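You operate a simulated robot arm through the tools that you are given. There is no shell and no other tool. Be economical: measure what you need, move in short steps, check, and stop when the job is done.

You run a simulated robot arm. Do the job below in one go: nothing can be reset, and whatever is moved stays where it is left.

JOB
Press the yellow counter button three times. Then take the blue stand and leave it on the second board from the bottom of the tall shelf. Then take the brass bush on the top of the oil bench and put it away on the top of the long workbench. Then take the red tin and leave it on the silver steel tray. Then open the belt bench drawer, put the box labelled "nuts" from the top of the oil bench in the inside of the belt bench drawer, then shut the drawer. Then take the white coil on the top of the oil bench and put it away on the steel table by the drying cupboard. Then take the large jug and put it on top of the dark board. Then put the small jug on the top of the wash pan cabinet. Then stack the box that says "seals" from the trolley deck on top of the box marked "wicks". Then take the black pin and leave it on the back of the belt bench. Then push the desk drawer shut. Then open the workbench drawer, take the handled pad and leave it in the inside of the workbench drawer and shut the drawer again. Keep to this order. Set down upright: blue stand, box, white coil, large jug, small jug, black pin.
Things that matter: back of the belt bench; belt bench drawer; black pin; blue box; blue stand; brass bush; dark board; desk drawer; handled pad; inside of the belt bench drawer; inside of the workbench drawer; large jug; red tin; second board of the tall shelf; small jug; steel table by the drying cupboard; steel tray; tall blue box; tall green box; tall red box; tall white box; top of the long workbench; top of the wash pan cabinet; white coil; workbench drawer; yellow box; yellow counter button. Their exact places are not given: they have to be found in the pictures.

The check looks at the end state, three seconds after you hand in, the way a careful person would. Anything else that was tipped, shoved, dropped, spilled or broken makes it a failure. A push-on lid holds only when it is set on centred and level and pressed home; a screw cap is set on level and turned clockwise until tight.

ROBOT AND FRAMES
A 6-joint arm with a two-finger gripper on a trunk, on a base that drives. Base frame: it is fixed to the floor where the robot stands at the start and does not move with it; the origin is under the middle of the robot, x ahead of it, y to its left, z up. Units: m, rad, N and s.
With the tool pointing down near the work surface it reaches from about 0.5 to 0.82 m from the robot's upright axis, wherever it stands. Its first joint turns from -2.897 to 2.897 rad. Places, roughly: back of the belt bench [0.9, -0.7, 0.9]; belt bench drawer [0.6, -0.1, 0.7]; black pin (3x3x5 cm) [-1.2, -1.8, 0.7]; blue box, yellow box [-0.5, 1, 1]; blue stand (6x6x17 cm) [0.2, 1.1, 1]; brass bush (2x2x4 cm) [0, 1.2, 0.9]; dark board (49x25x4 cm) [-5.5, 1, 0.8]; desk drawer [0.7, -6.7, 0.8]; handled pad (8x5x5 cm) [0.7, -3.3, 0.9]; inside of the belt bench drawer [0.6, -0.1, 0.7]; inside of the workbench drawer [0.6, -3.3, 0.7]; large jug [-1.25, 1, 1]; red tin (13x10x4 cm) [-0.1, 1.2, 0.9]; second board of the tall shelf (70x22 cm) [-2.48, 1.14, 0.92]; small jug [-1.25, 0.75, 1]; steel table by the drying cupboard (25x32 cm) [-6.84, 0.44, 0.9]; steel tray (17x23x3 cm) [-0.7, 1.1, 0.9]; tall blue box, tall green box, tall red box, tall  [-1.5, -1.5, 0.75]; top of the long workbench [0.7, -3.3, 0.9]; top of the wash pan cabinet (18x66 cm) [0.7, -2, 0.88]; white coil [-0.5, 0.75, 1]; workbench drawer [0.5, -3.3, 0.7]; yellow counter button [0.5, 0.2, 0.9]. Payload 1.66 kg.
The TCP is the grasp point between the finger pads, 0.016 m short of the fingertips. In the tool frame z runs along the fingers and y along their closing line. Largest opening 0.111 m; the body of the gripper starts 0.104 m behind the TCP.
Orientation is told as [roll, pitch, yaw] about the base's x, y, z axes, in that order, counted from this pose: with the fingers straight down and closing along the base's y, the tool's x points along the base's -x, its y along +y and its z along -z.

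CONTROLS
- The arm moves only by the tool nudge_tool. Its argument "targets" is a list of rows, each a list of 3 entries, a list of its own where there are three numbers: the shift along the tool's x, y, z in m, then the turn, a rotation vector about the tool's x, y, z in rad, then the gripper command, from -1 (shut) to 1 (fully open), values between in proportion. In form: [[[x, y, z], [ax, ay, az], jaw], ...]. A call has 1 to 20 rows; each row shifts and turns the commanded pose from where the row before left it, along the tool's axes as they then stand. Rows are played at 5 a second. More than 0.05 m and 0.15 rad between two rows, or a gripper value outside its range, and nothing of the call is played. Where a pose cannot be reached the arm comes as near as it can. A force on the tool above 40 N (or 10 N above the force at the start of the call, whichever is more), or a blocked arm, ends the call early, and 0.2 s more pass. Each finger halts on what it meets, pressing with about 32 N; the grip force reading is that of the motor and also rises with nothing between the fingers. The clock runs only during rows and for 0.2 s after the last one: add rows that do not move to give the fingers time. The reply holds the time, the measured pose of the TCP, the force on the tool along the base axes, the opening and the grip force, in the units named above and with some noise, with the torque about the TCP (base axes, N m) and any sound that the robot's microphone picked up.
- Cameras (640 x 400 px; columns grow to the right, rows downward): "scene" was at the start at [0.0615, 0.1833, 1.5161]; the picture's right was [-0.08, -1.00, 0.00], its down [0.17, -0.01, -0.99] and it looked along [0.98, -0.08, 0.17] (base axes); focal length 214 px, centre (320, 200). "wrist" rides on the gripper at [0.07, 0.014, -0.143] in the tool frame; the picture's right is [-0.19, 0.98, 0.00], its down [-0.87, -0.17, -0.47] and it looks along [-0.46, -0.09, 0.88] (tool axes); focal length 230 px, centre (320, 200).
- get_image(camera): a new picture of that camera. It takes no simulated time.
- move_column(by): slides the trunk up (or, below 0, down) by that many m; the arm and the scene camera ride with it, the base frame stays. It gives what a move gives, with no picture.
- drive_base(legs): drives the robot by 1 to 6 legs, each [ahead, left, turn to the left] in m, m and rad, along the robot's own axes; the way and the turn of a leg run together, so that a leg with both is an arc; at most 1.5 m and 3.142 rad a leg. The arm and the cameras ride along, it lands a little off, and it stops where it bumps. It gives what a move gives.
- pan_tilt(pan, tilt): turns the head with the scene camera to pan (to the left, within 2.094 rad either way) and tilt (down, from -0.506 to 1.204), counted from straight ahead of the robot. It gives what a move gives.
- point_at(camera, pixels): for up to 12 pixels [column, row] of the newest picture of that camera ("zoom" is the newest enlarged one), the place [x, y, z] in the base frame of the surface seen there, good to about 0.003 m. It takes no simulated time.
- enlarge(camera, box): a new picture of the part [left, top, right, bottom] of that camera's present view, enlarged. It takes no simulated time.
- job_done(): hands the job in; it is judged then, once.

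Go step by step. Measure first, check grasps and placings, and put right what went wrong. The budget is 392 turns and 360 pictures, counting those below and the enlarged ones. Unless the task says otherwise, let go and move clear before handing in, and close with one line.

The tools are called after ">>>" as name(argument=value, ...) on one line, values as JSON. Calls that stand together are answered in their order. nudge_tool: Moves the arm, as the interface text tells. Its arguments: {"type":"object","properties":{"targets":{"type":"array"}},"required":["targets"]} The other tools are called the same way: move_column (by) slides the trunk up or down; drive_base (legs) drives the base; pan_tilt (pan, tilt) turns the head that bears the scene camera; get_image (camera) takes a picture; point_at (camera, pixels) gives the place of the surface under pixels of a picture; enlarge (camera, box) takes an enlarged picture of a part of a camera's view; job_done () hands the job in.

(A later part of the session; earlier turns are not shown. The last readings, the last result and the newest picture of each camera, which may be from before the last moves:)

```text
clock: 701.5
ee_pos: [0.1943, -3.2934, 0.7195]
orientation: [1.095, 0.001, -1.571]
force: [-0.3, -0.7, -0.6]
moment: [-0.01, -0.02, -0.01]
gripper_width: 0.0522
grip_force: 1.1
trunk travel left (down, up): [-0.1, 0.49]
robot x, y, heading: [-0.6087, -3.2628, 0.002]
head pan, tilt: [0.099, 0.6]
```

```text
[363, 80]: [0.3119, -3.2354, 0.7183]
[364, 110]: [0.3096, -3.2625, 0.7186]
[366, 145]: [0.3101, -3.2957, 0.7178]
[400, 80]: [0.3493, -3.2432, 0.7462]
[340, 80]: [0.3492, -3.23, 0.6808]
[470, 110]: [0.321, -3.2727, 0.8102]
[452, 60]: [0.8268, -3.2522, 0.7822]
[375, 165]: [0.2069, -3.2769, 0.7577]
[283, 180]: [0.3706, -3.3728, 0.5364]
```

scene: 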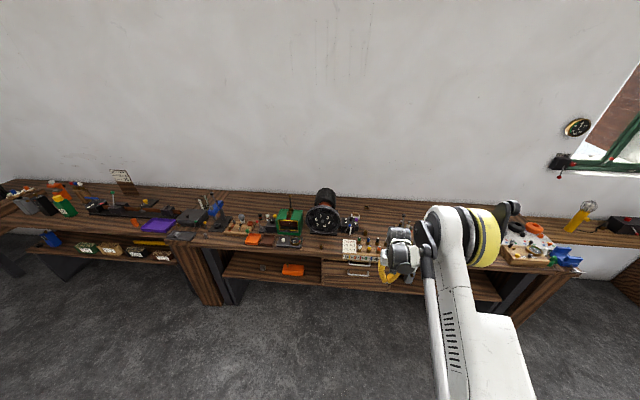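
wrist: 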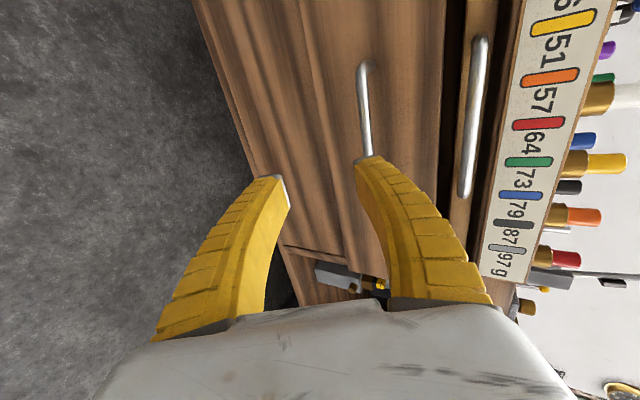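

The bar is at (0.310, −3.26…−3.30, 0.718). I advance 0.11 m and grip it.

>>> drive_base(legs=[[0.11, 0, 0]])

>>> get_image(camera="wrist")

>>> nudge_tool(targets=[[[0, 0, 0], [0, 0, 0.0], -0.5], [[0, 0, 0], [0, 0, 0], -1], [[0, 0, 0], [0, 0, 0], -1], [[0, 0, 0], [0, 0, 0], -1]])

>>> get_image(camera="wrist")

```text
clock: 702.7
ee_pos: [0.3033, -3.2941, 0.7184]
orientation: [1.098, 0.0, -1.571]
force: [0.9, -0.4, -0.6]
moment: [0.01, 0.0, 0.03]
gripper_width: 0.0522
grip_force: 1.1
trunk travel left (down, up): [-0.1, 0.49]
robot x, y, heading: [-0.4977, -3.2604, 0.003]
head pan, tilt: [0.099, 0.6]
```

```text
110 pictures are left
```

wrist: 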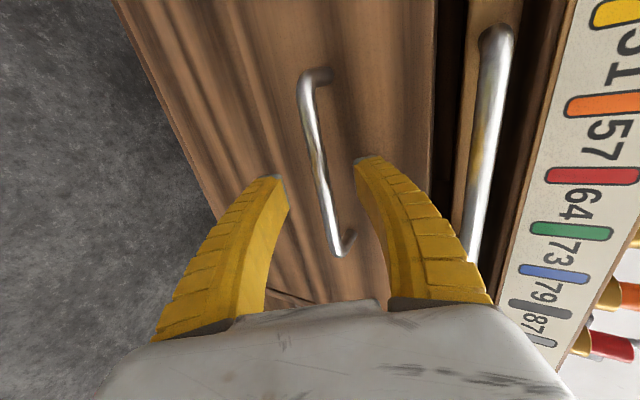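

```text
clock: 703.7
ee_pos: [0.3035, -3.2933, 0.7202]
orientation: [1.099, -0.001, -1.57]
force: [-3.0, 0.7, 24.5]
moment: [0.0, -0.26, -0.02]
gripper_width: 0.0059
grip_force: 32.9
trunk travel left (down, up): [-0.1, 0.49]
robot x, y, heading: [-0.4927, -3.2613, 0.002]
head pan, tilt: [0.099, 0.6]
```

```text
109 pictures are left
```

wrist: 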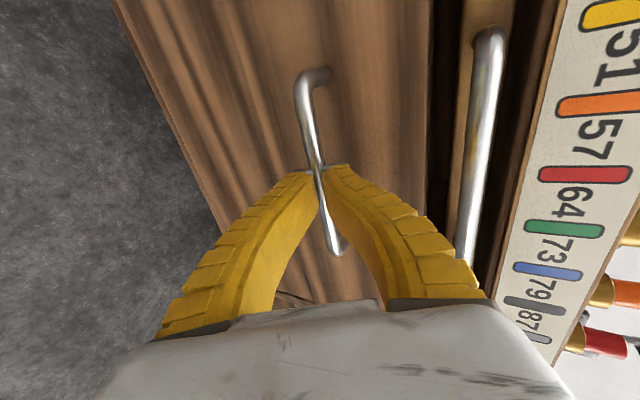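

Gripped. I pull 0.1 m and check what moves.

>>> drive_base(legs=[[-0.1, 0, 0]])

>>> get_image(camera="wrist")

>>> get_image(camera="scene")

```text
clock: 704.5
ee_pos: [0.2985, -3.2944, 0.7202]
orientation: [1.103, -0.001, -1.573]
force: [-1.5, 0.3, 5.9]
moment: [-0.02, -0.05, -0.02]
gripper_width: 0.0
grip_force: 28.3
trunk travel left (down, up): [-0.1, 0.49]
robot x, y, heading: [-0.5009, -3.2612, -0.001]
head pan, tilt: [0.099, 0.6]
stopped in leg 1: the force on the tool passed its limit at 41 N (the readings are from after the stop); the commanded pose is now the measured one
```

```text
108 pictures are left
```

wrist: 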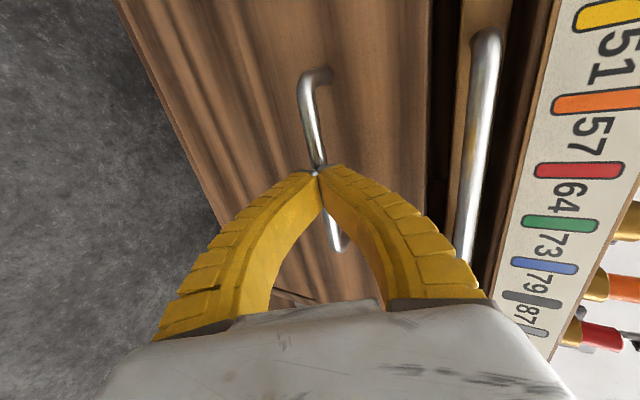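

```text
107 pictures are left
```

scene: 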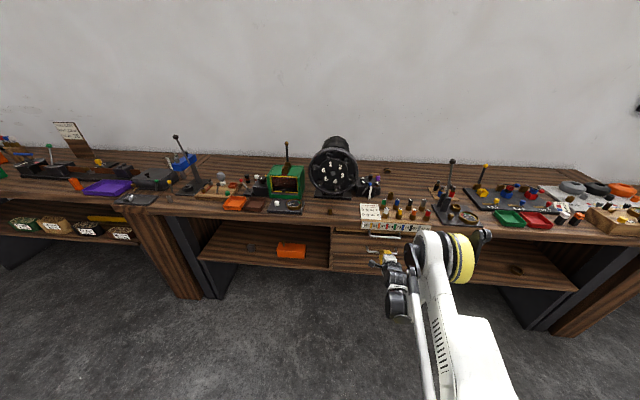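

The drawer did not move; the grip slipped at 41 N. Maybe something holds it. I open, back off and study the front closely.

>>> nudge_tool(targets=[[[0, 0, 0], [0, 0, 0.0], -0.5], [[0, 0, 0], [0, 0, 0], -0.1], [[0, 0, 0], [0, 0, 0], -0.1]])

>>> drive_base(legs=[[-0.18, 0, 0]])

>>> get_image(camera="wrist")

>>> enlarge(camera="wrist", box=[300, 0, 560, 200])

>>> enlarge(camera="scene", box=[320, 215, 420, 290])

```text
clock: 705.3
ee_pos: [0.2976, -3.2924, 0.7202]
orientation: [1.102, 0.001, -1.571]
force: [-0.7, 0.2, 0.6]
moment: [0.0, 0.02, 0.01]
gripper_width: 0.0523
grip_force: 1.6
trunk travel left (down, up): [-0.1, 0.49]
robot x, y, heading: [-0.5002, -3.2612, -0.002]
head pan, tilt: [0.099, 0.6]
```

```text
clock: 706.8
ee_pos: [0.1165, -3.2927, 0.7205]
orientation: [1.102, -0.001, -1.572]
force: [0.1, 0.0, 0.5]
moment: [-0.01, -0.02, 0.03]
gripper_width: 0.0519
grip_force: 0.9
trunk travel left (down, up): [-0.1, 0.49]
robot x, y, heading: [-0.6836, -3.2656, 0.002]
head pan, tilt: [0.099, 0.6]
```

```text
106 pictures are left
```

wrist: 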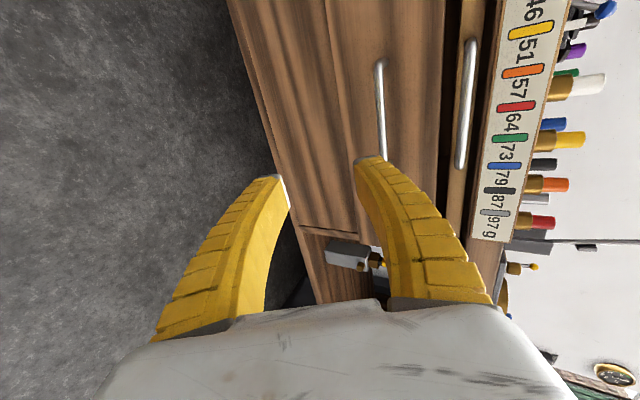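

```text
2.00 times, centred on (430, 100) of wrist
```

zoom: 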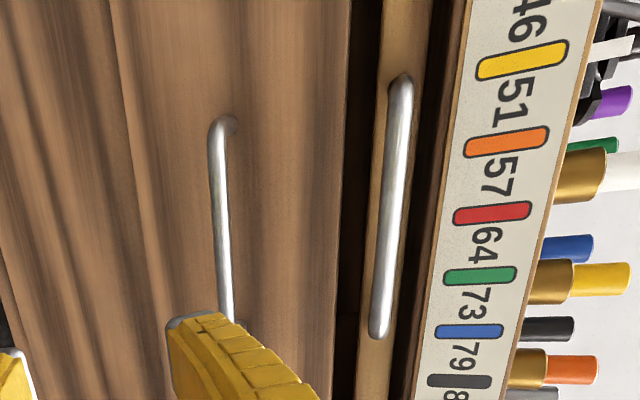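

```text
5.33 times, centred on (370, 252) of scene
```

zoom: 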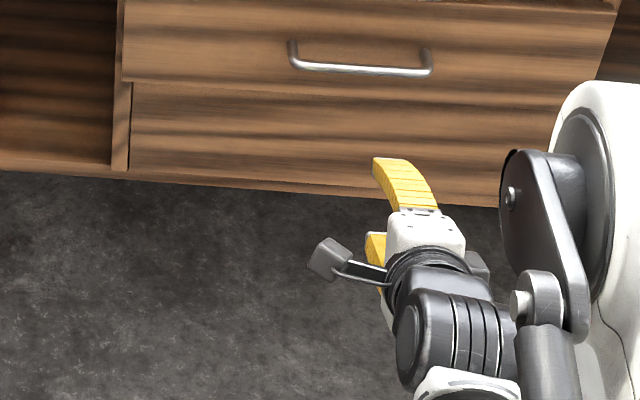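

The strip above is a thin pull-out leaf; the drawer with the lower bar is the right one by its height. I'll try again with a deeper grip on the bar and pull gently with the arm to feel what it does.

>>> drive_base(legs=[[0.195, 0, 0]])

>>> nudge_tool(targets=[[[0, 0, 0], [0, 0, 0.0], -0.5], [[0, 0, 0], [0, 0, 0], -1], [[0, 0, 0], [0, 0, 0], -1], [[0, 0, 0], [0, 0, 0], -1]])

>>> get_image(camera="wrist")

```text
clock: 708.4
ee_pos: [0.3118, -3.2932, 0.7197]
orientation: [1.103, 0.001, -1.57]
force: [0.2, 0.0, 0.2]
moment: [0.02, -0.01, 0.0]
gripper_width: 0.052
grip_force: 1.5
trunk travel left (down, up): [-0.1, 0.49]
robot x, y, heading: [-0.4854, -3.2631, 0.001]
head pan, tilt: [0.099, 0.6]
```

```text
clock: 709.2
ee_pos: [0.3106, -3.2935, 0.7174]
orientation: [1.093, 0.001, -1.569]
force: [-6.5, -0.9, -9.9]
moment: [0.01, 0.12, 0.06]
gripper_width: 0.0071
grip_force: 33.6
trunk travel left (down, up): [-0.1, 0.49]
robot x, y, heading: [-0.4897, -3.2614, 0.002]
head pan, tilt: [0.099, 0.6]
stopped in row 4: the force on the tool passed its limit at 41 N (the readings are from after the stop); the commanded pose is now the measured one
```

```text
103 pictures are left
```

wrist: 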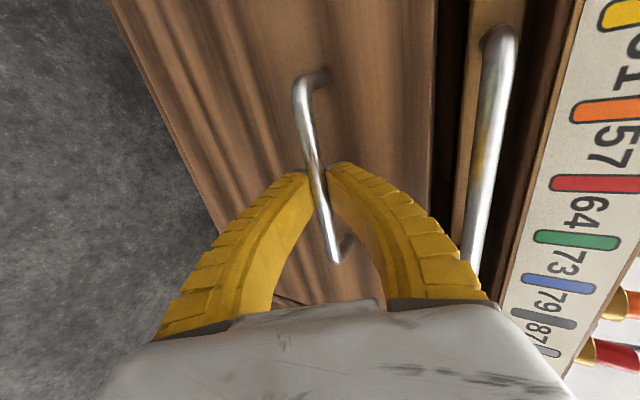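

Firm grip now. I pull 4 cm with the arm in 1 cm rows.

>>> nudge_tool(targets=[[[0, -0.0046, -0.0089], [0, 0, 0], -1], [[0, -0.0046, -0.0089], [0, 0, 0], -1], [[0, -0.0046, -0.0089], [0, 0, 0], -1], [[0, -0.0046, -0.0089], [0, 0, 0], -1], [[0, 0, 0], [0, 0, 0], -1]])

>>> get_image(camera="wrist")

```text
clock: 710.4
ee_pos: [0.3105, -3.2923, 0.7169]
orientation: [1.094, 0.001, -1.569]
force: [-15.1, -0.9, -22.0]
moment: [-0.02, 0.13, -0.02]
gripper_width: 0.0084
grip_force: 34.4
out of reach, approached as far as the arm can: row 1, 2, 3, 4
trunk travel left (down, up): [-0.1, 0.49]
robot x, y, heading: [-0.4908, -3.2653, 0.004]
head pan, tilt: [0.099, 0.6]
```

```text
102 pictures are left
```

wrist: 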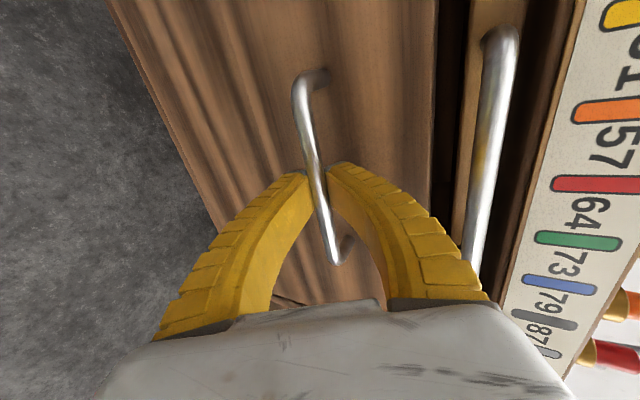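

The arm cannot retract here (inner limit), so I pull with the base a little.

>>> drive_base(legs=[[-0.03, 0, 0]])

>>> get_image(camera="wrist")

```text
clock: 711.3
ee_pos: [0.2814, -3.291, 0.7188]
orientation: [1.096, -0.001, -1.571]
force: [-2.8, 0.1, -11.9]
moment: [0.03, 0.1, 0.06]
gripper_width: 0.006
grip_force: 33.7
trunk travel left (down, up): [-0.1, 0.49]
robot x, y, heading: [-0.5157, -3.2634, 0.001]
head pan, tilt: [0.099, 0.6]
```

```text
101 pictures are left
```

wrist: 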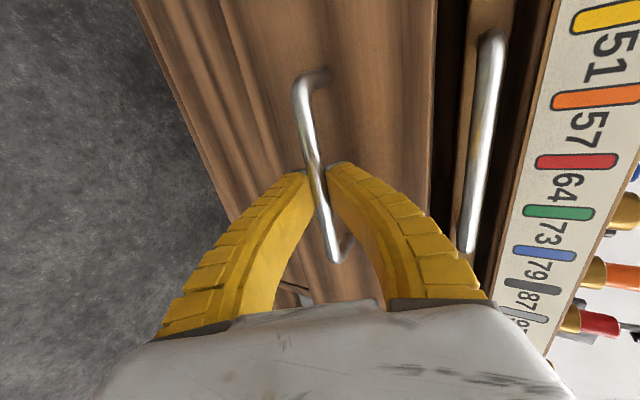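

The drawer follows now (3 cm). I pull a further 0.2 m.

>>> drive_base(legs=[[-0.1, 0, 0], [-0.1, 0, 0]])

>>> get_image(camera="scene")

>>> get_image(camera="wrist")

```text
clock: 713.2
ee_pos: [0.0806, -3.2913, 0.7184]
orientation: [1.095, 0.001, -1.571]
force: [-2.5, 6.2, -9.7]
moment: [0.04, 0.06, 0.13]
gripper_width: 0.0061
grip_force: 34.0
trunk travel left (down, up): [-0.1, 0.49]
robot x, y, heading: [-0.7173, -3.2628, 0.0]
head pan, tilt: [0.099, 0.6]
```

```text
100 pictures are left
```

scene: 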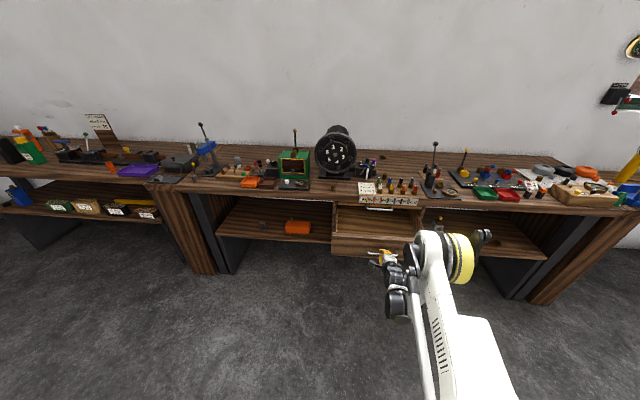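

```text
99 pictures are left
```

wrist: 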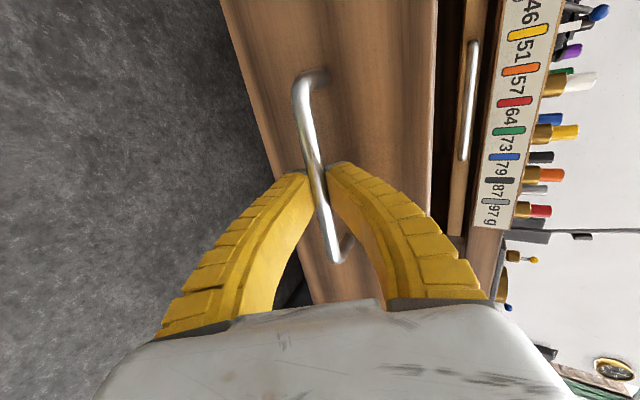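

The drawer is out 0.23 m. I release, back off, raise, and look inside and at the pad.

>>> nudge_tool(targets=[[[0, 0, 0], [0, 0, 0.0], -0.5], [[0, 0, 0], [0, 0, 0], -0.1], [[0, 0, 0], [0, 0, 0], -0.1]])

>>> drive_base(legs=[[-0.14, 0, 0]])

>>> move_column(by=0.4)

>>> pan_tilt(pan=0.08, tilt=0.7)

>>> get_image(camera="scene")

>>> enlarge(camera="scene", box=[290, 140, 410, 240])

```text
clock: 714.0
ee_pos: [0.0807, -3.2919, 0.7187]
orientation: [1.098, 0.0, -1.569]
force: [0.5, 0.1, -0.3]
moment: [-0.01, 0.01, 0.0]
gripper_width: 0.0523
grip_force: 1.3
trunk travel left (down, up): [-0.1, 0.49]
robot x, y, heading: [-0.7195, -3.2632, -0.004]
head pan, tilt: [0.099, 0.6]
```

```text
clock: 715.3
ee_pos: [-0.0587, -3.293, 0.7178]
orientation: [1.098, 0.0, -1.569]
force: [-0.3, 0.0, 0.5]
moment: [0.0, -0.03, 0.0]
gripper_width: 0.0521
grip_force: 1.9
trunk travel left (down, up): [-0.1, 0.49]
robot x, y, heading: [-0.8588, -3.2655, 0.008]
head pan, tilt: [0.099, 0.6]
```

```text
clock: 719.1
ee_pos: [-0.0574, -3.293, 1.1183]
orientation: [1.099, 0.001, -1.57]
force: [0.4, 0.5, 1.1]
moment: [0.0, -0.03, 0.0]
gripper_width: 0.0522
grip_force: 1.8
trunk travel left (down, up): [-0.5, 0.09]
robot x, y, heading: [-0.8593, -3.2608, 0.01]
head pan, tilt: [0.099, 0.6]
```

```text
clock: 719.8
ee_pos: [-0.0592, -3.2924, 1.1191]
orientation: [1.098, 0.002, -1.568]
force: [-0.6, 0.2, 0.3]
moment: [0.01, 0.02, -0.03]
gripper_width: 0.0521
grip_force: 1.7
trunk travel left (down, up): [-0.5, 0.09]
robot x, y, heading: [-0.8585, -3.264, 0.004]
head pan, tilt: [0.08, 0.7]
```

```text
98 pictures are left
```

scene: 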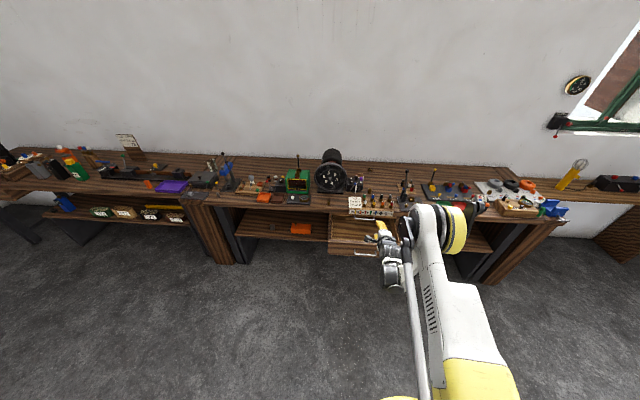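

```text
4.00 times, centred on (350, 190) of scene
```

zoom: 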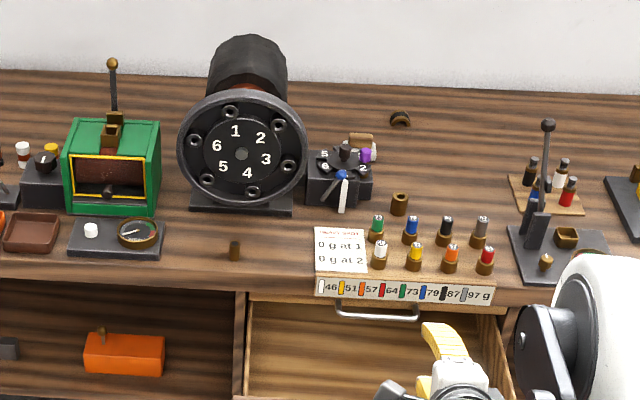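

Drawer inside and pad are visible. I measure: pad at (362,140), drawer floor, front wall and the upper bar.

>>> point_at(camera="zoom", pixels=[[362, 136], [374, 152], [350, 140], [300, 360], [300, 330], [270, 380], [375, 312], [370, 110], [400, 122], [345, 175], [400, 203], [250, 330]])

>>> get_image(camera="wrist")

```text
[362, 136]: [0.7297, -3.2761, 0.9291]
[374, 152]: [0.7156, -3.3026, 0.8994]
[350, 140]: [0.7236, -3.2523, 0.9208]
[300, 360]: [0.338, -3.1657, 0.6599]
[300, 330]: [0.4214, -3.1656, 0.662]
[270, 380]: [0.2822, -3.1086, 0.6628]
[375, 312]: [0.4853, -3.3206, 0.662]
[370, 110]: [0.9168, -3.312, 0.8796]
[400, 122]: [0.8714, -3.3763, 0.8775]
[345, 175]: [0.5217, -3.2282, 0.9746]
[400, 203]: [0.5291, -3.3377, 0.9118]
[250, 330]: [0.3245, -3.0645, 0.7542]
```

```text
96 pictures are left
```

wrist: 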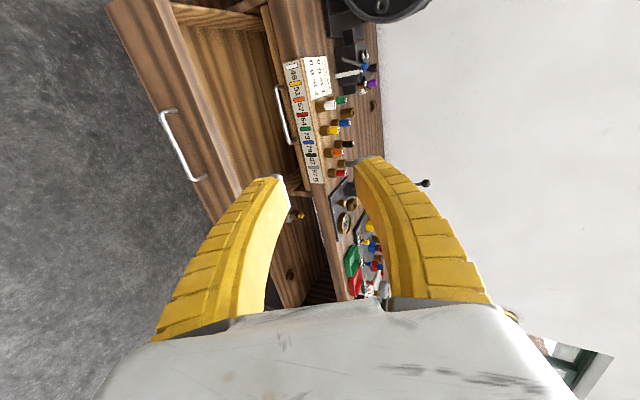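

The pad is at (0.725, −3.277), handle top ≈0.93. I point the hand down, then drive up to x≈−0.10 (just short of the open drawer's bar) with the hand high.

>>> nudge_tool(targets=[[[0, 0, 0], [0.1372, 0, 0], 0.3], [[0, 0, 0], [0.1372, 0, 0], 0.3], [[0, 0, 0], [0.1372, 0, 0], 0.3], [[0, 0, 0], [0.1372, 0, 0], 0.3], [[0, 0, 0], [0.1372, 0, 0], 0.3], [[0, 0, 0], [0.1372, 0, 0], 0.3], [[0, 0, 0], [0.1372, 0, 0], 0.3], [[0, 0, 0], [0.1372, 0, 0], 0.3], [[0, 0, 0], [0, 0, 0], 0.3]])

>>> drive_base(legs=[[0.4, 0, -0.006], [0.32, -0.01, 0]])

>>> get_image(camera="wrist")

>>> get_image(camera="scene")

```text
clock: 721.8
ee_pos: [-0.0603, -3.2915, 1.1199]
orientation: [-0.002, -0.001, -1.568]
force: [0.6, -0.3, 0.0]
moment: [-0.01, -0.03, -0.02]
gripper_width: 0.0739
grip_force: 1.2
trunk travel left (down, up): [-0.5, 0.09]
robot x, y, heading: [-0.8583, -3.2604, 0.001]
head pan, tilt: [0.08, 0.7]
```

```text
clock: 726.0
ee_pos: [0.6572, -3.3072, 1.1183]
orientation: [-0.001, 0.0, -1.572]
force: [0.3, 0.8, -1.6]
moment: [-0.02, 0.03, 0.0]
gripper_width: 0.0738
grip_force: 1.2
trunk travel left (down, up): [-0.5, 0.09]
robot x, y, heading: [-0.1417, -3.2745, -0.001]
head pan, tilt: [0.08, 0.7]
```

```text
95 pictures are left
```

wrist: 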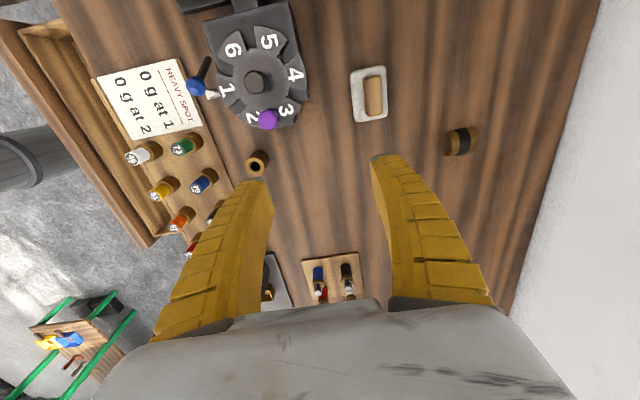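

```text
94 pictures are left
```

scene: 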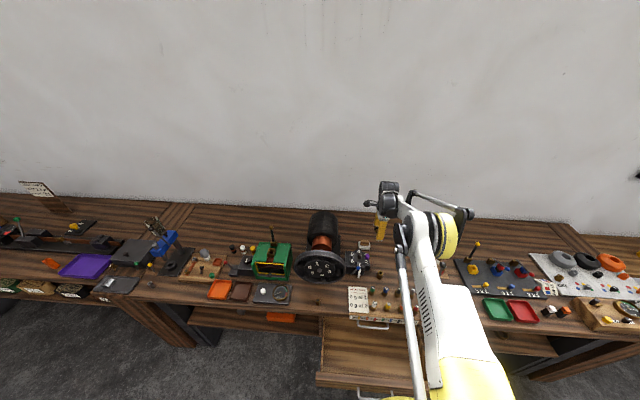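

The pad lies at (370,95), its handle lengthwise along y. I measure it.

>>> enlarge(camera="wrist", box=[330, 50, 410, 140])

>>> point_at(camera="wrist", pixels=[[374, 80], [375, 112], [374, 95], [353, 78], [384, 70], [357, 121], [388, 112], [367, 95], [382, 95], [300, 90]])

```text
4.44 times, centred on (370, 95) of wrist
```

zoom: 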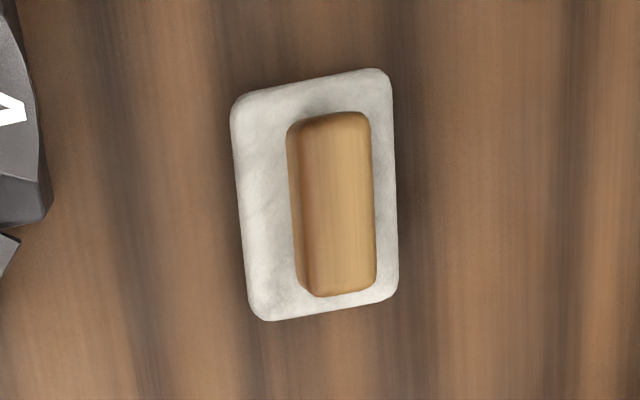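

```text
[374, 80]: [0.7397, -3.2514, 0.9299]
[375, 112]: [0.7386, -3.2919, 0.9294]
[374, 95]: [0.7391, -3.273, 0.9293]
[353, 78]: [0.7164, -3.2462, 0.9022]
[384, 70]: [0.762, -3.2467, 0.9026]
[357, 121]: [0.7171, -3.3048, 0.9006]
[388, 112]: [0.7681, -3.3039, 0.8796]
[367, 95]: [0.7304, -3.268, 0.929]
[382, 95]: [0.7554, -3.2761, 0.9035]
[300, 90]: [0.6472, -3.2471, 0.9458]
```

Handle centre (0.739, −3.273), top 0.9295, 5 cm long in y. It's 0.88 m away, so I'll tilt the hand forward 0.45 rad (closing along y on the handle's ends) for reach.

>>> nudge_tool(targets=[[[0, 0, 0], [0, 0, -0.1429], 0.4], [[0, 0, 0], [0, 0, -0.1429], 0.4], [[0, 0, 0], [0, 0, -0.1429], 0.4], [[0, 0, 0], [0, 0, -0.1429], 0.4], [[0, 0, 0], [0, 0, -0.1429], 0.4], [[0, 0, 0], [0, 0, -0.1429], 0.4], [[0, 0, 0], [0, 0, -0.1429], 0.4], [[0, 0, 0], [0, 0, -0.1429], 0.4], [[0, 0, 0], [0, 0, -0.1429], 0.4], [[0, 0, 0], [0, 0, -0.1429], 0.4], [[0, 0, 0], [0, 0, -0.1429], 0.4], [[0, 0, 0], [0, -0.15, 0], 0.4], [[0, 0, 0], [0, -0.15, 0], 0.4], [[0, 0, 0], [0, -0.15, 0], 0.4], [[0, 0, 0], [0, 0, 0], 0.4]])

>>> get_image(camera="wrist")

```text
clock: 729.2
ee_pos: [0.658, -3.307, 1.1171]
orientation: [-0.001, -0.45, -0.002]
force: [0.3, 0.0, -0.2]
moment: [-0.02, 0.01, 0.04]
gripper_width: 0.079
grip_force: 0.8
trunk travel left (down, up): [-0.5, 0.09]
robot x, y, heading: [-0.1436, -3.2744, -0.002]
head pan, tilt: [0.08, 0.7]
```

```text
92 pictures are left
```

wrist: 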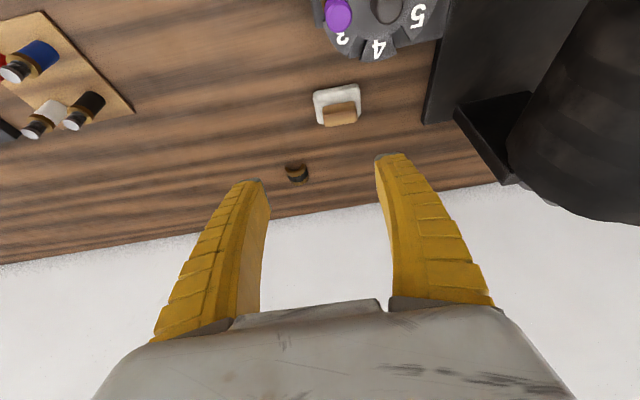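

Reach is fine in this pose. I lower 0.13 by trunk and move over the handle.

>>> move_column(by=-0.13)

>>> nudge_tool(targets=[[[-0.0365, 0.017, 0.0176], [0, 0, 0], 0.4], [[-0.0365, 0.017, 0.0176], [0, 0, 0], 0.4], [[0, 0, 0], [0, 0, 0], 0.4]])

>>> get_image(camera="wrist")

```text
clock: 730.8
ee_pos: [0.6563, -3.3065, 0.9888]
orientation: [0.001, -0.45, -0.002]
force: [-0.5, 0.2, 0.5]
moment: [-0.01, -0.02, -0.01]
gripper_width: 0.079
grip_force: 0.9
trunk travel left (down, up): [-0.37, 0.22]
robot x, y, heading: [-0.1438, -3.2722, 0.0]
head pan, tilt: [0.08, 0.7]
```

```text
clock: 731.6
ee_pos: [0.7361, -3.2722, 0.9884]
orientation: [0.001, -0.45, -0.001]
force: [-0.9, -0.1, -0.2]
moment: [0.03, -0.01, 0.02]
gripper_width: 0.0789
grip_force: 1.0
trunk travel left (down, up): [-0.37, 0.22]
robot x, y, heading: [-0.1398, -3.2716, -0.001]
head pan, tilt: [0.08, 0.7]
```

```text
91 pictures are left
```

wrist: 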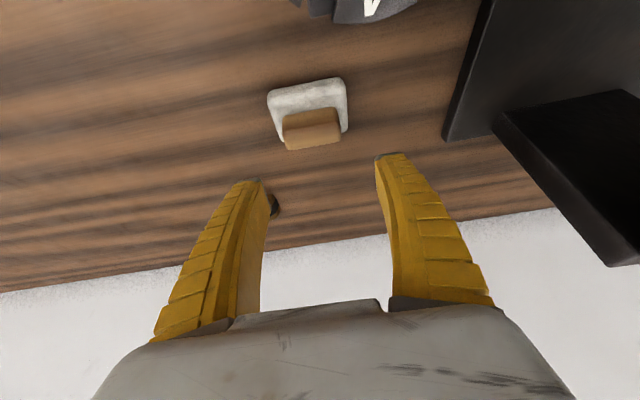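

I re-measure the handle from here.

>>> point_at(camera="wrist", pixels=[[312, 117], [287, 120], [338, 112], [312, 140], [288, 145], [341, 138], [272, 95], [345, 85], [278, 135], [347, 125]])

```text
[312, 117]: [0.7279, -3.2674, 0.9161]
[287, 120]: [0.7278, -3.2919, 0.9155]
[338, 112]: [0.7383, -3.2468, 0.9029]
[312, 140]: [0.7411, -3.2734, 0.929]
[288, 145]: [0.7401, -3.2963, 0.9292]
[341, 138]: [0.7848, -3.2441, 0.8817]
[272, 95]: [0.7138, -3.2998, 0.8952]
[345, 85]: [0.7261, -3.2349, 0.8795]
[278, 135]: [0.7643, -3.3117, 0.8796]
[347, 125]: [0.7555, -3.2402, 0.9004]
```

The handle spans y −3.297…−3.250. I narrow the jaws slightly and go straight down to z≈0.925, then close.

>>> nudge_tool(targets=[[[0.0122, -0.0013, 0.03], [0, 0, 0], 0.3], [[0.0122, 0, 0.0297], [0, 0, 0], 0.3], [[0, 0, 0], [0, 0, 0], 0.3], [[0, 0, 0], [0, 0, 0], 0], [[0, 0, 0], [0, 0, 0], -1], [[0, 0, 0], [0, 0, 0], -1]])

>>> get_image(camera="wrist")

```text
clock: 733.0
ee_pos: [0.7165, -3.273, 0.9479]
orientation: [0.001, -0.451, -0.002]
force: [0.0, 0.8, -0.2]
moment: [0.0, 0.0, -0.01]
gripper_width: 0.0
grip_force: 28.5
out of reach, approached as far as the arm can: row 1, 2
trunk travel left (down, up): [-0.37, 0.22]
robot x, y, heading: [-0.142, -3.2712, -0.002]
head pan, tilt: [0.08, 0.7]
```

```text
90 pictures are left
```

wrist: 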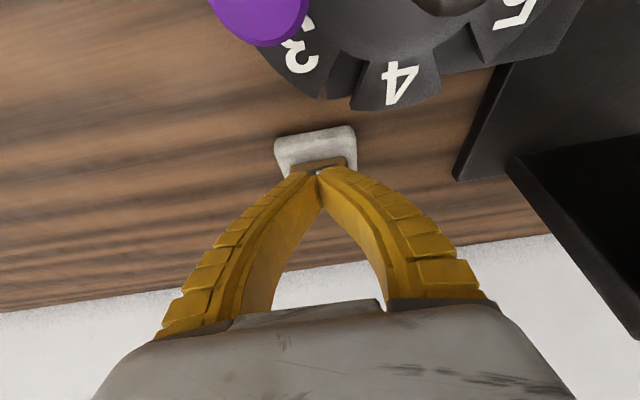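

Out of reach: the arm slid back and closed on nothing. I open, return to the hover, and lower with the trunk instead.

>>> nudge_tool(targets=[[[-0.0176, 0, -0.0364], [0, 0, 0], -1], [[-0.0176, 0, 0.0085], [0, 0, 0], 0.3], [[0, 0, 0], [0, 0, 0], 0.3], [[0, 0, 0], [0, 0, 0], 0.3]])

>>> get_image(camera="wrist")

```text
clock: 734.0
ee_pos: [0.7363, -3.2744, 0.9882]
orientation: [0.003, -0.449, 0.0]
force: [-0.1, -0.3, -0.9]
moment: [-0.03, -0.01, -0.02]
gripper_width: 0.0738
grip_force: 1.1
trunk travel left (down, up): [-0.37, 0.22]
robot x, y, heading: [-0.1413, -3.2755, 0.002]
head pan, tilt: [0.08, 0.7]
```

```text
89 pictures are left
```

wrist: 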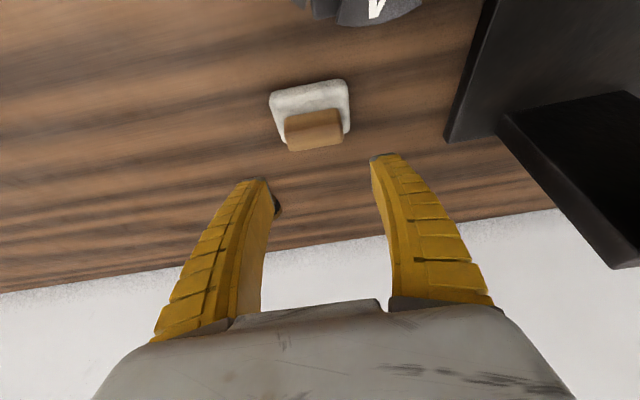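

The pad hasn't moved. I lower by trunk 6.3 cm and look.

>>> move_column(by=-0.063)

>>> get_image(camera="wrist")

```text
clock: 735.0
ee_pos: [0.736, -3.2731, 0.9256]
orientation: [-0.001, -0.451, -0.001]
force: [0.2, 0.1, 0.6]
moment: [0.0, 0.0, -0.03]
gripper_width: 0.0739
grip_force: 0.9
trunk travel left (down, up): [-0.307, 0.283]
robot x, y, heading: [-0.139, -3.2738, -0.001]
head pan, tilt: [0.08, 0.7]
```

```text
88 pictures are left
```

wrist: 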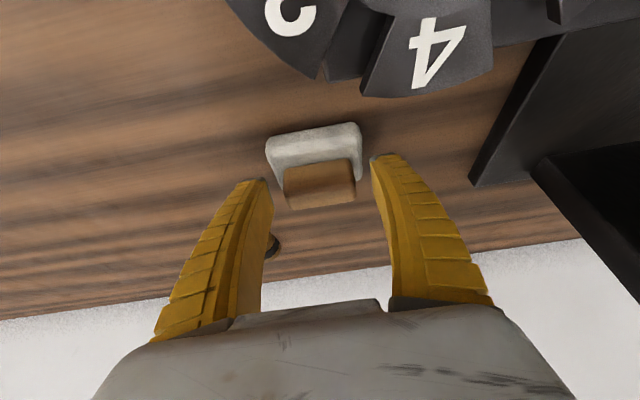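

The handle is between the pads. I close and lift with the trunk.

>>> nudge_tool(targets=[[[0, 0, 0], [0, 0, 0], 0], [[0, 0, 0], [0, 0, 0], -1], [[0, 0, 0], [0, 0, 0], -1], [[0, 0, 0], [0, 0, 0], -1]])

>>> move_column(by=0.06)

>>> get_image(camera="wrist")

```text
clock: 736.0
ee_pos: [0.7352, -3.2732, 0.9256]
orientation: [0.002, -0.45, -0.002]
force: [0.8, 0.8, 7.3]
moment: [-0.03, -0.01, -0.06]
gripper_width: 0.0459
grip_force: 32.3
trunk travel left (down, up): [-0.307, 0.283]
robot x, y, heading: [-0.1414, -3.2732, -0.001]
head pan, tilt: [0.08, 0.7]
```

```text
clock: 737.0
ee_pos: [0.735, -3.2742, 0.9845]
orientation: [0.0, -0.449, -0.002]
force: [-0.4, 0.1, -0.4]
moment: [-0.01, -0.01, -0.02]
gripper_width: 0.0457
grip_force: 31.9
trunk travel left (down, up): [-0.367, 0.223]
robot x, y, heading: [-0.1413, -3.2738, 0.001]
head pan, tilt: [0.08, 0.7]
```

```text
87 pictures are left
```

wrist: 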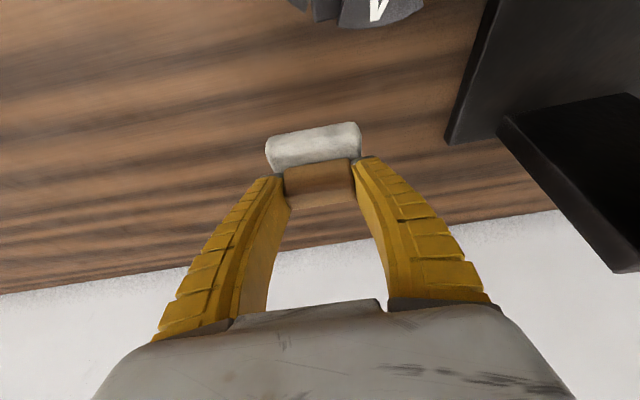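

The pad hangs from its handle. I raise, drive back 0.45 m so it comes over the open drawer, then check from above.

>>> move_column(by=0.15)

>>> drive_base(legs=[[-0.45, 0, 0]])

>>> move_column(by=-0.2)

>>> get_image(camera="wrist")

>>> get_image(camera="scene")

```text
clock: 738.8
ee_pos: [0.7363, -3.2738, 1.1349]
orientation: [0.001, -0.451, -0.002]
force: [-0.2, -0.5, -0.7]
moment: [0.03, -0.01, -0.02]
gripper_width: 0.0456
grip_force: 32.2
trunk travel left (down, up): [-0.517, 0.073]
robot x, y, heading: [-0.1433, -3.2719, -0.004]
head pan, tilt: [0.08, 0.7]
```

```text
clock: 741.5
ee_pos: [0.2905, -3.276, 1.1363]
orientation: [0.001, -0.449, -0.004]
force: [0.2, -0.1, -0.9]
moment: [0.0, -0.01, -0.02]
gripper_width: 0.0457
grip_force: 32.0
trunk travel left (down, up): [-0.517, 0.073]
robot x, y, heading: [-0.5873, -3.2717, -0.007]
head pan, tilt: [0.08, 0.7]
```

```text
clock: 743.6
ee_pos: [0.2909, -3.2765, 0.9358]
orientation: [0.0, -0.45, -0.005]
force: [-0.1, -1.3, -0.3]
moment: [-0.01, 0.01, -0.01]
gripper_width: 0.046
grip_force: 32.0
trunk travel left (down, up): [-0.317, 0.273]
robot x, y, heading: [-0.5874, -3.2713, -0.008]
head pan, tilt: [0.08, 0.7]
```

```text
86 pictures are left
```

wrist: 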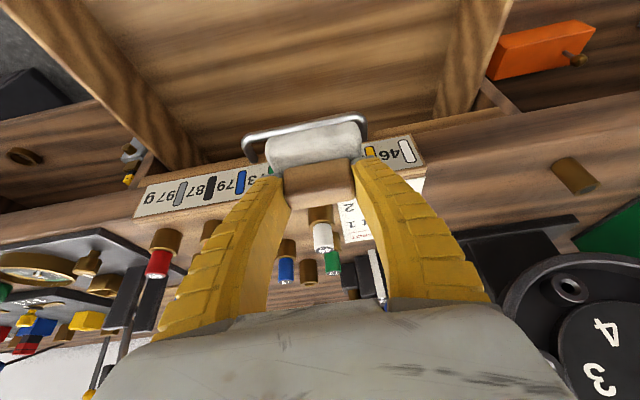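

```text
85 pictures are left
```

scene: 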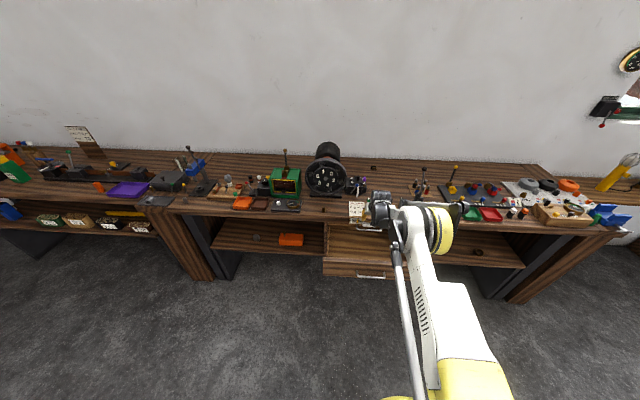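

The pad's far edge would meet the upper bar (x 0.316), so it must come ~3.5 cm nearer. I measure the drawer's front wall for the space on the near side.

>>> enlarge(camera="scene", box=[310, 200, 410, 290])

>>> point_at(camera="zoom", pixels=[[160, 262], [160, 255], [120, 258], [200, 266], [160, 235], [230, 255], [160, 285], [100, 215], [280, 273]])

```text
4.44 times, centred on (360, 245) of scene
```

zoom: 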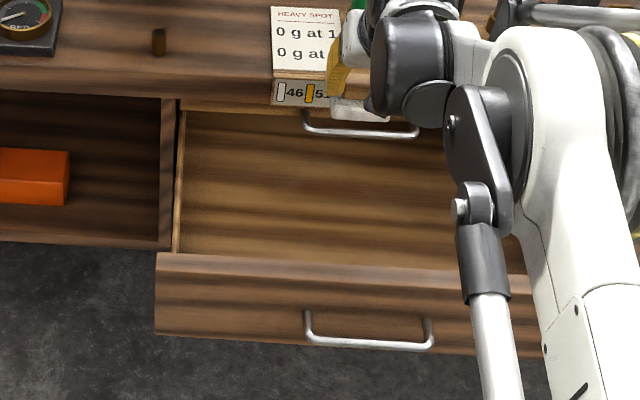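

```text
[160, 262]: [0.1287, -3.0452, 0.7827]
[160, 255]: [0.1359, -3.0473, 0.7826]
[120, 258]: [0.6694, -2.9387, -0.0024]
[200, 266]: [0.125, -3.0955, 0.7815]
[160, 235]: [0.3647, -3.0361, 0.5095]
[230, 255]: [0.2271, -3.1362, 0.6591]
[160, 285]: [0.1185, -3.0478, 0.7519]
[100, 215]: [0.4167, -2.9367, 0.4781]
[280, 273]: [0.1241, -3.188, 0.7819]
```

The front wall top is 0.7825, where my camera would touch. Turning the tilted hand 90° about the vertical puts the camera sideways over the drawer instead. I pull back 12 cm, then turn.

>>> nudge_tool(targets=[[[0.036, 0, -0.0174], [0, 0, 0], -1], [[0.036, 0, -0.0174], [0, 0, 0], -1], [[0.036, 0, -0.0174], [0, 0, 0], -1], [[0, 0, 0], [0, 0, 0], -1]])

>>> nudge_tool(targets=[[[0, 0, 0], [0.0621, 0, 0.1285], -1], [[0, 0, 0], [0.0621, 0, 0.1285], -1], [[0, 0, 0], [0.0621, 0, 0.1285], -1], [[0, 0, 0], [0.0621, 0, 0.1285], -1], [[0, 0, 0], [0.0621, 0, 0.1285], -1], [[0, 0, 0], [0.0621, 0, 0.1285], -1], [[0, 0, 0], [0.0621, 0, 0.1285], -1], [[0, 0, 0], [0.0621, 0, 0.1285], -1], [[0, 0, 0], [0.0621, 0, 0.1285], -1], [[0, 0, 0], [0.0621, 0, 0.1285], -1], [[0, 0, 0], [0.0621, 0, 0.1285], -1], [[0, 0, 0], [0, 0, 0], -1]])

>>> get_image(camera="wrist")

```text
clock: 744.6
ee_pos: [0.1704, -3.2766, 0.9344]
orientation: [0.0, -0.449, -0.006]
force: [0.1, -0.6, 0.2]
moment: [-0.01, 0.02, 0.03]
gripper_width: 0.0457
grip_force: 32.5
trunk travel left (down, up): [-0.317, 0.273]
robot x, y, heading: [-0.586, -3.2715, -0.001]
head pan, tilt: [0.08, 0.7]
```

```text
clock: 747.2
ee_pos: [0.1709, -3.2764, 0.9335]
orientation: [-0.002, -0.451, -1.577]
force: [0.0, 0.7, -0.5]
moment: [0.01, 0.0, 0.01]
gripper_width: 0.046
grip_force: 31.8
trunk travel left (down, up): [-0.317, 0.273]
robot x, y, heading: [-0.5858, -3.2724, -0.007]
head pan, tilt: [0.08, 0.7]
```

```text
83 pictures are left
```

wrist: 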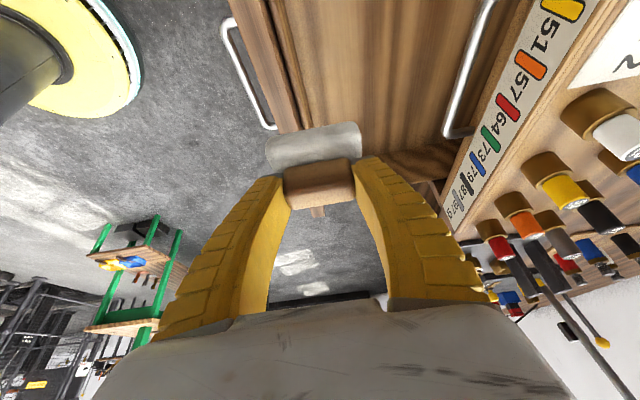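

The pose works. I drive 5.5 cm ahead so the pad is at x≈0.226, and lower into the drawer by trunk.

>>> drive_base(legs=[[0.055, 0, 0]])

>>> move_column(by=-0.14)

>>> get_image(camera="wrist")

>>> enlarge(camera="scene", box=[310, 180, 430, 290])

```text
clock: 748.2
ee_pos: [0.2251, -3.2764, 0.9343]
orientation: [-0.001, -0.451, -1.574]
force: [0.0, 1.0, -1.0]
moment: [-0.04, 0.05, 0.05]
gripper_width: 0.0457
grip_force: 32.0
trunk travel left (down, up): [-0.317, 0.273]
robot x, y, heading: [-0.5344, -3.2698, -0.008]
head pan, tilt: [0.08, 0.7]
```

```text
clock: 749.9
ee_pos: [0.2254, -3.2756, 0.7954]
orientation: [-0.001, -0.451, -1.574]
force: [-0.2, -0.7, -0.3]
moment: [0.03, 0.01, -0.01]
gripper_width: 0.0458
grip_force: 31.9
trunk travel left (down, up): [-0.177, 0.413]
robot x, y, heading: [-0.5309, -3.2732, -0.004]
head pan, tilt: [0.08, 0.7]
```

```text
82 pictures are left
```

wrist: 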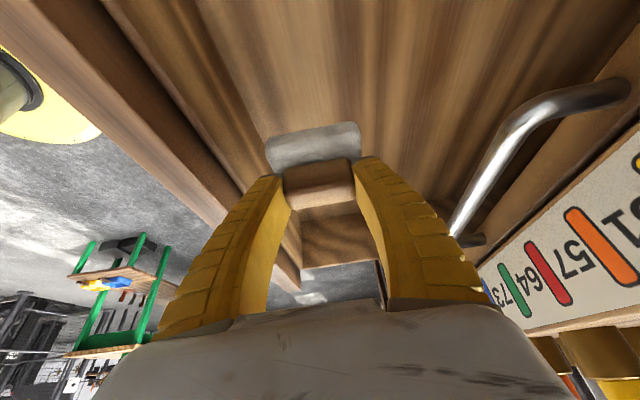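

```text
3.64 times, centred on (370, 235) of scene
```

zoom: 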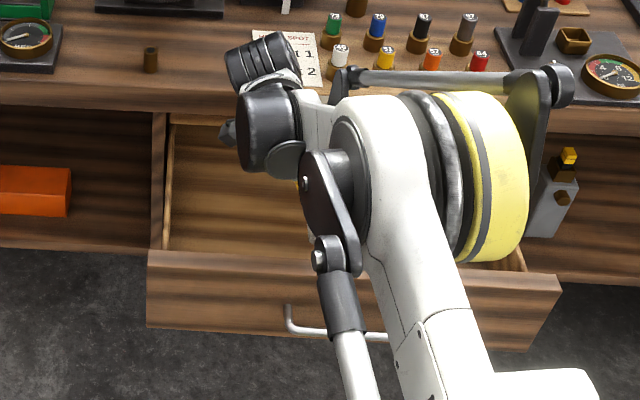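

Clear on both sides. I lower 8 cm and then in small steps.

>>> move_column(by=-0.08)

>>> move_column(by=-0.006)

>>> move_column(by=-0.003)

```text
clock: 751.0
ee_pos: [0.2263, -3.2747, 0.7148]
orientation: [0.001, -0.45, -1.573]
force: [0.5, 0.4, 0.3]
moment: [0.02, 0.0, 0.03]
gripper_width: 0.0456
grip_force: 31.9
trunk travel left (down, up): [-0.097, 0.493]
robot x, y, heading: [-0.5326, -3.2696, -0.004]
head pan, tilt: [0.08, 0.7]
```

```text
clock: 751.6
ee_pos: [0.2256, -3.2749, 0.708]
orientation: [0.0, -0.451, -1.573]
force: [0.3, 0.0, 2.1]
moment: [-0.06, -0.12, 0.02]
gripper_width: 0.0461
grip_force: 31.6
trunk travel left (down, up): [-0.091, 0.499]
robot x, y, heading: [-0.531, -3.2688, -0.004]
head pan, tilt: [0.08, 0.7]
```

```text
clock: 752.1
ee_pos: [0.2247, -3.2758, 0.7077]
orientation: [0.0, -0.45, -1.575]
force: [2.0, -0.9, 23.4]
moment: [-0.13, -0.04, -0.01]
gripper_width: 0.0479
grip_force: 32.0
trunk travel left (down, up): [-0.088, 0.502]
robot x, y, heading: [-0.5317, -3.2737, -0.006]
head pan, tilt: [0.08, 0.7]
```

Contact (23 N). I open and rise out with the trunk.

>>> move_column(by=0.002)

>>> nudge_tool(targets=[[[0, 0, 0], [0, 0, 0], -0.05], [[0, 0, 0], [0, 0, 0], 0.15], [[0, 0, 0], [0, 0, 0], 0.15], [[0, 0, 0], [0, 0, 0], 0.15]])

>>> move_column(by=0.4)

>>> get_image(camera="wrist")

```text
clock: 752.6
ee_pos: [0.2253, -3.2766, 0.7076]
orientation: [0.0, -0.45, -1.575]
force: [0.3, -1.5, 14.1]
moment: [-0.19, -0.02, -0.01]
gripper_width: 0.0467
grip_force: 31.4
trunk travel left (down, up): [-0.09, 0.5]
robot x, y, heading: [-0.529, -3.2661, -0.006]
head pan, tilt: [0.08, 0.7]
```

```text
clock: 753.6
ee_pos: [0.2254, -3.2745, 0.7072]
orientation: [-0.001, -0.45, -1.573]
force: [0.1, 0.1, -0.3]
moment: [-0.04, 0.02, -0.03]
gripper_width: 0.0658
grip_force: 1.3
trunk travel left (down, up): [-0.09, 0.5]
robot x, y, heading: [-0.5334, -3.2739, -0.01]
head pan, tilt: [0.08, 0.7]
```

```text
clock: 757.5
ee_pos: [0.225, -3.2753, 1.1073]
orientation: [-0.002, -0.451, -1.575]
force: [0.0, -0.6, 0.7]
moment: [-0.02, -0.04, 0.01]
gripper_width: 0.0659
grip_force: 1.7
trunk travel left (down, up): [-0.49, 0.1]
robot x, y, heading: [-0.5361, -3.2735, -0.003]
head pan, tilt: [0.08, 0.7]
```

```text
80 pictures are left
```

wrist: 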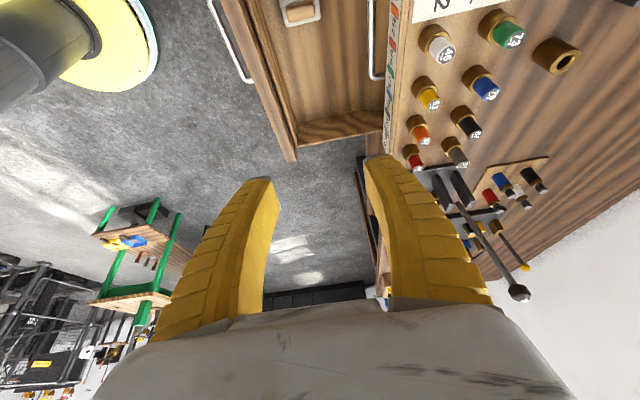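

The pad lies flat in the drawer. To shut it I use the proven bar grip again: back off, set the forward-pointing pose, lower to bar height.

>>> drive_base(legs=[[-0.33, -0.01, 0.003]])

>>> nudge_tool(targets=[[[0, 0, 0], [0, 0.15, 0], -0.1], [[0, 0, 0], [0, 0.15, 0], -0.1], [[0, 0, 0], [0, 0.15, 0], -0.1], [[0, 0.02, 0], [0, 0, 0], -0.1], [[0, 0.02, 0], [0, 0, 0], -0.1], [[0, 0, 0], [-0.1372, 0, 0], -0.1], [[0, 0, 0], [-0.1372, 0, 0], -0.1], [[0, 0, 0], [-0.1372, 0, 0], -0.1], [[0, 0, 0], [-0.1372, 0, 0], -0.1], [[0, 0, 0], [-0.1372, 0, 0], -0.1], [[0, 0, 0], [-0.1372, 0, 0], -0.1], [[0, 0, 0], [-0.1372, 0, 0], -0.1], [[0, 0, 0], [-0.1372, 0, 0], -0.1], [[0, 0, 0], [0, 0, 0], -0.1]])

>>> move_column(by=-0.38)

>>> get_image(camera="wrist")

```text
clock: 759.6
ee_pos: [-0.1027, -3.281, 1.1085]
orientation: [0.0, -0.452, -1.569]
force: [0.3, 0.0, -0.1]
moment: [0.04, -0.02, 0.0]
gripper_width: 0.0655
grip_force: 1.0
trunk travel left (down, up): [-0.49, 0.1]
robot x, y, heading: [-0.862, -3.2826, -0.003]
head pan, tilt: [0.08, 0.7]
```

```text
clock: 762.6
ee_pos: [-0.0603, -3.2804, 1.1079]
orientation: [1.099, -0.002, -1.569]
force: [0.0, -0.2, 0.4]
moment: [-0.01, 0.0, 0.01]
gripper_width: 0.0523
grip_force: 1.1
trunk travel left (down, up): [-0.49, 0.1]
robot x, y, heading: [-0.8607, -3.2809, 0.002]
head pan, tilt: [0.08, 0.7]
```

```text
clock: 766.3
ee_pos: [-0.0596, -3.2801, 0.7284]
orientation: [1.096, 0.0, -1.569]
force: [-0.9, 0.1, -0.6]
moment: [-0.02, 0.0, 0.01]
gripper_width: 0.052
grip_force: 1.9
trunk travel left (down, up): [-0.11, 0.48]
robot x, y, heading: [-0.8583, -3.2809, -0.001]
head pan, tilt: [0.08, 0.7]
```

```text
79 pictures are left
```

wrist: 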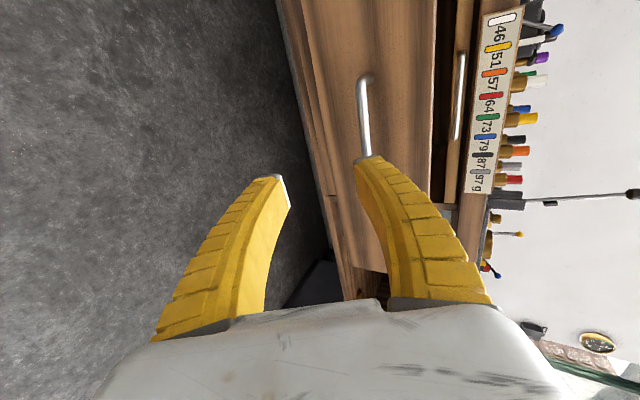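

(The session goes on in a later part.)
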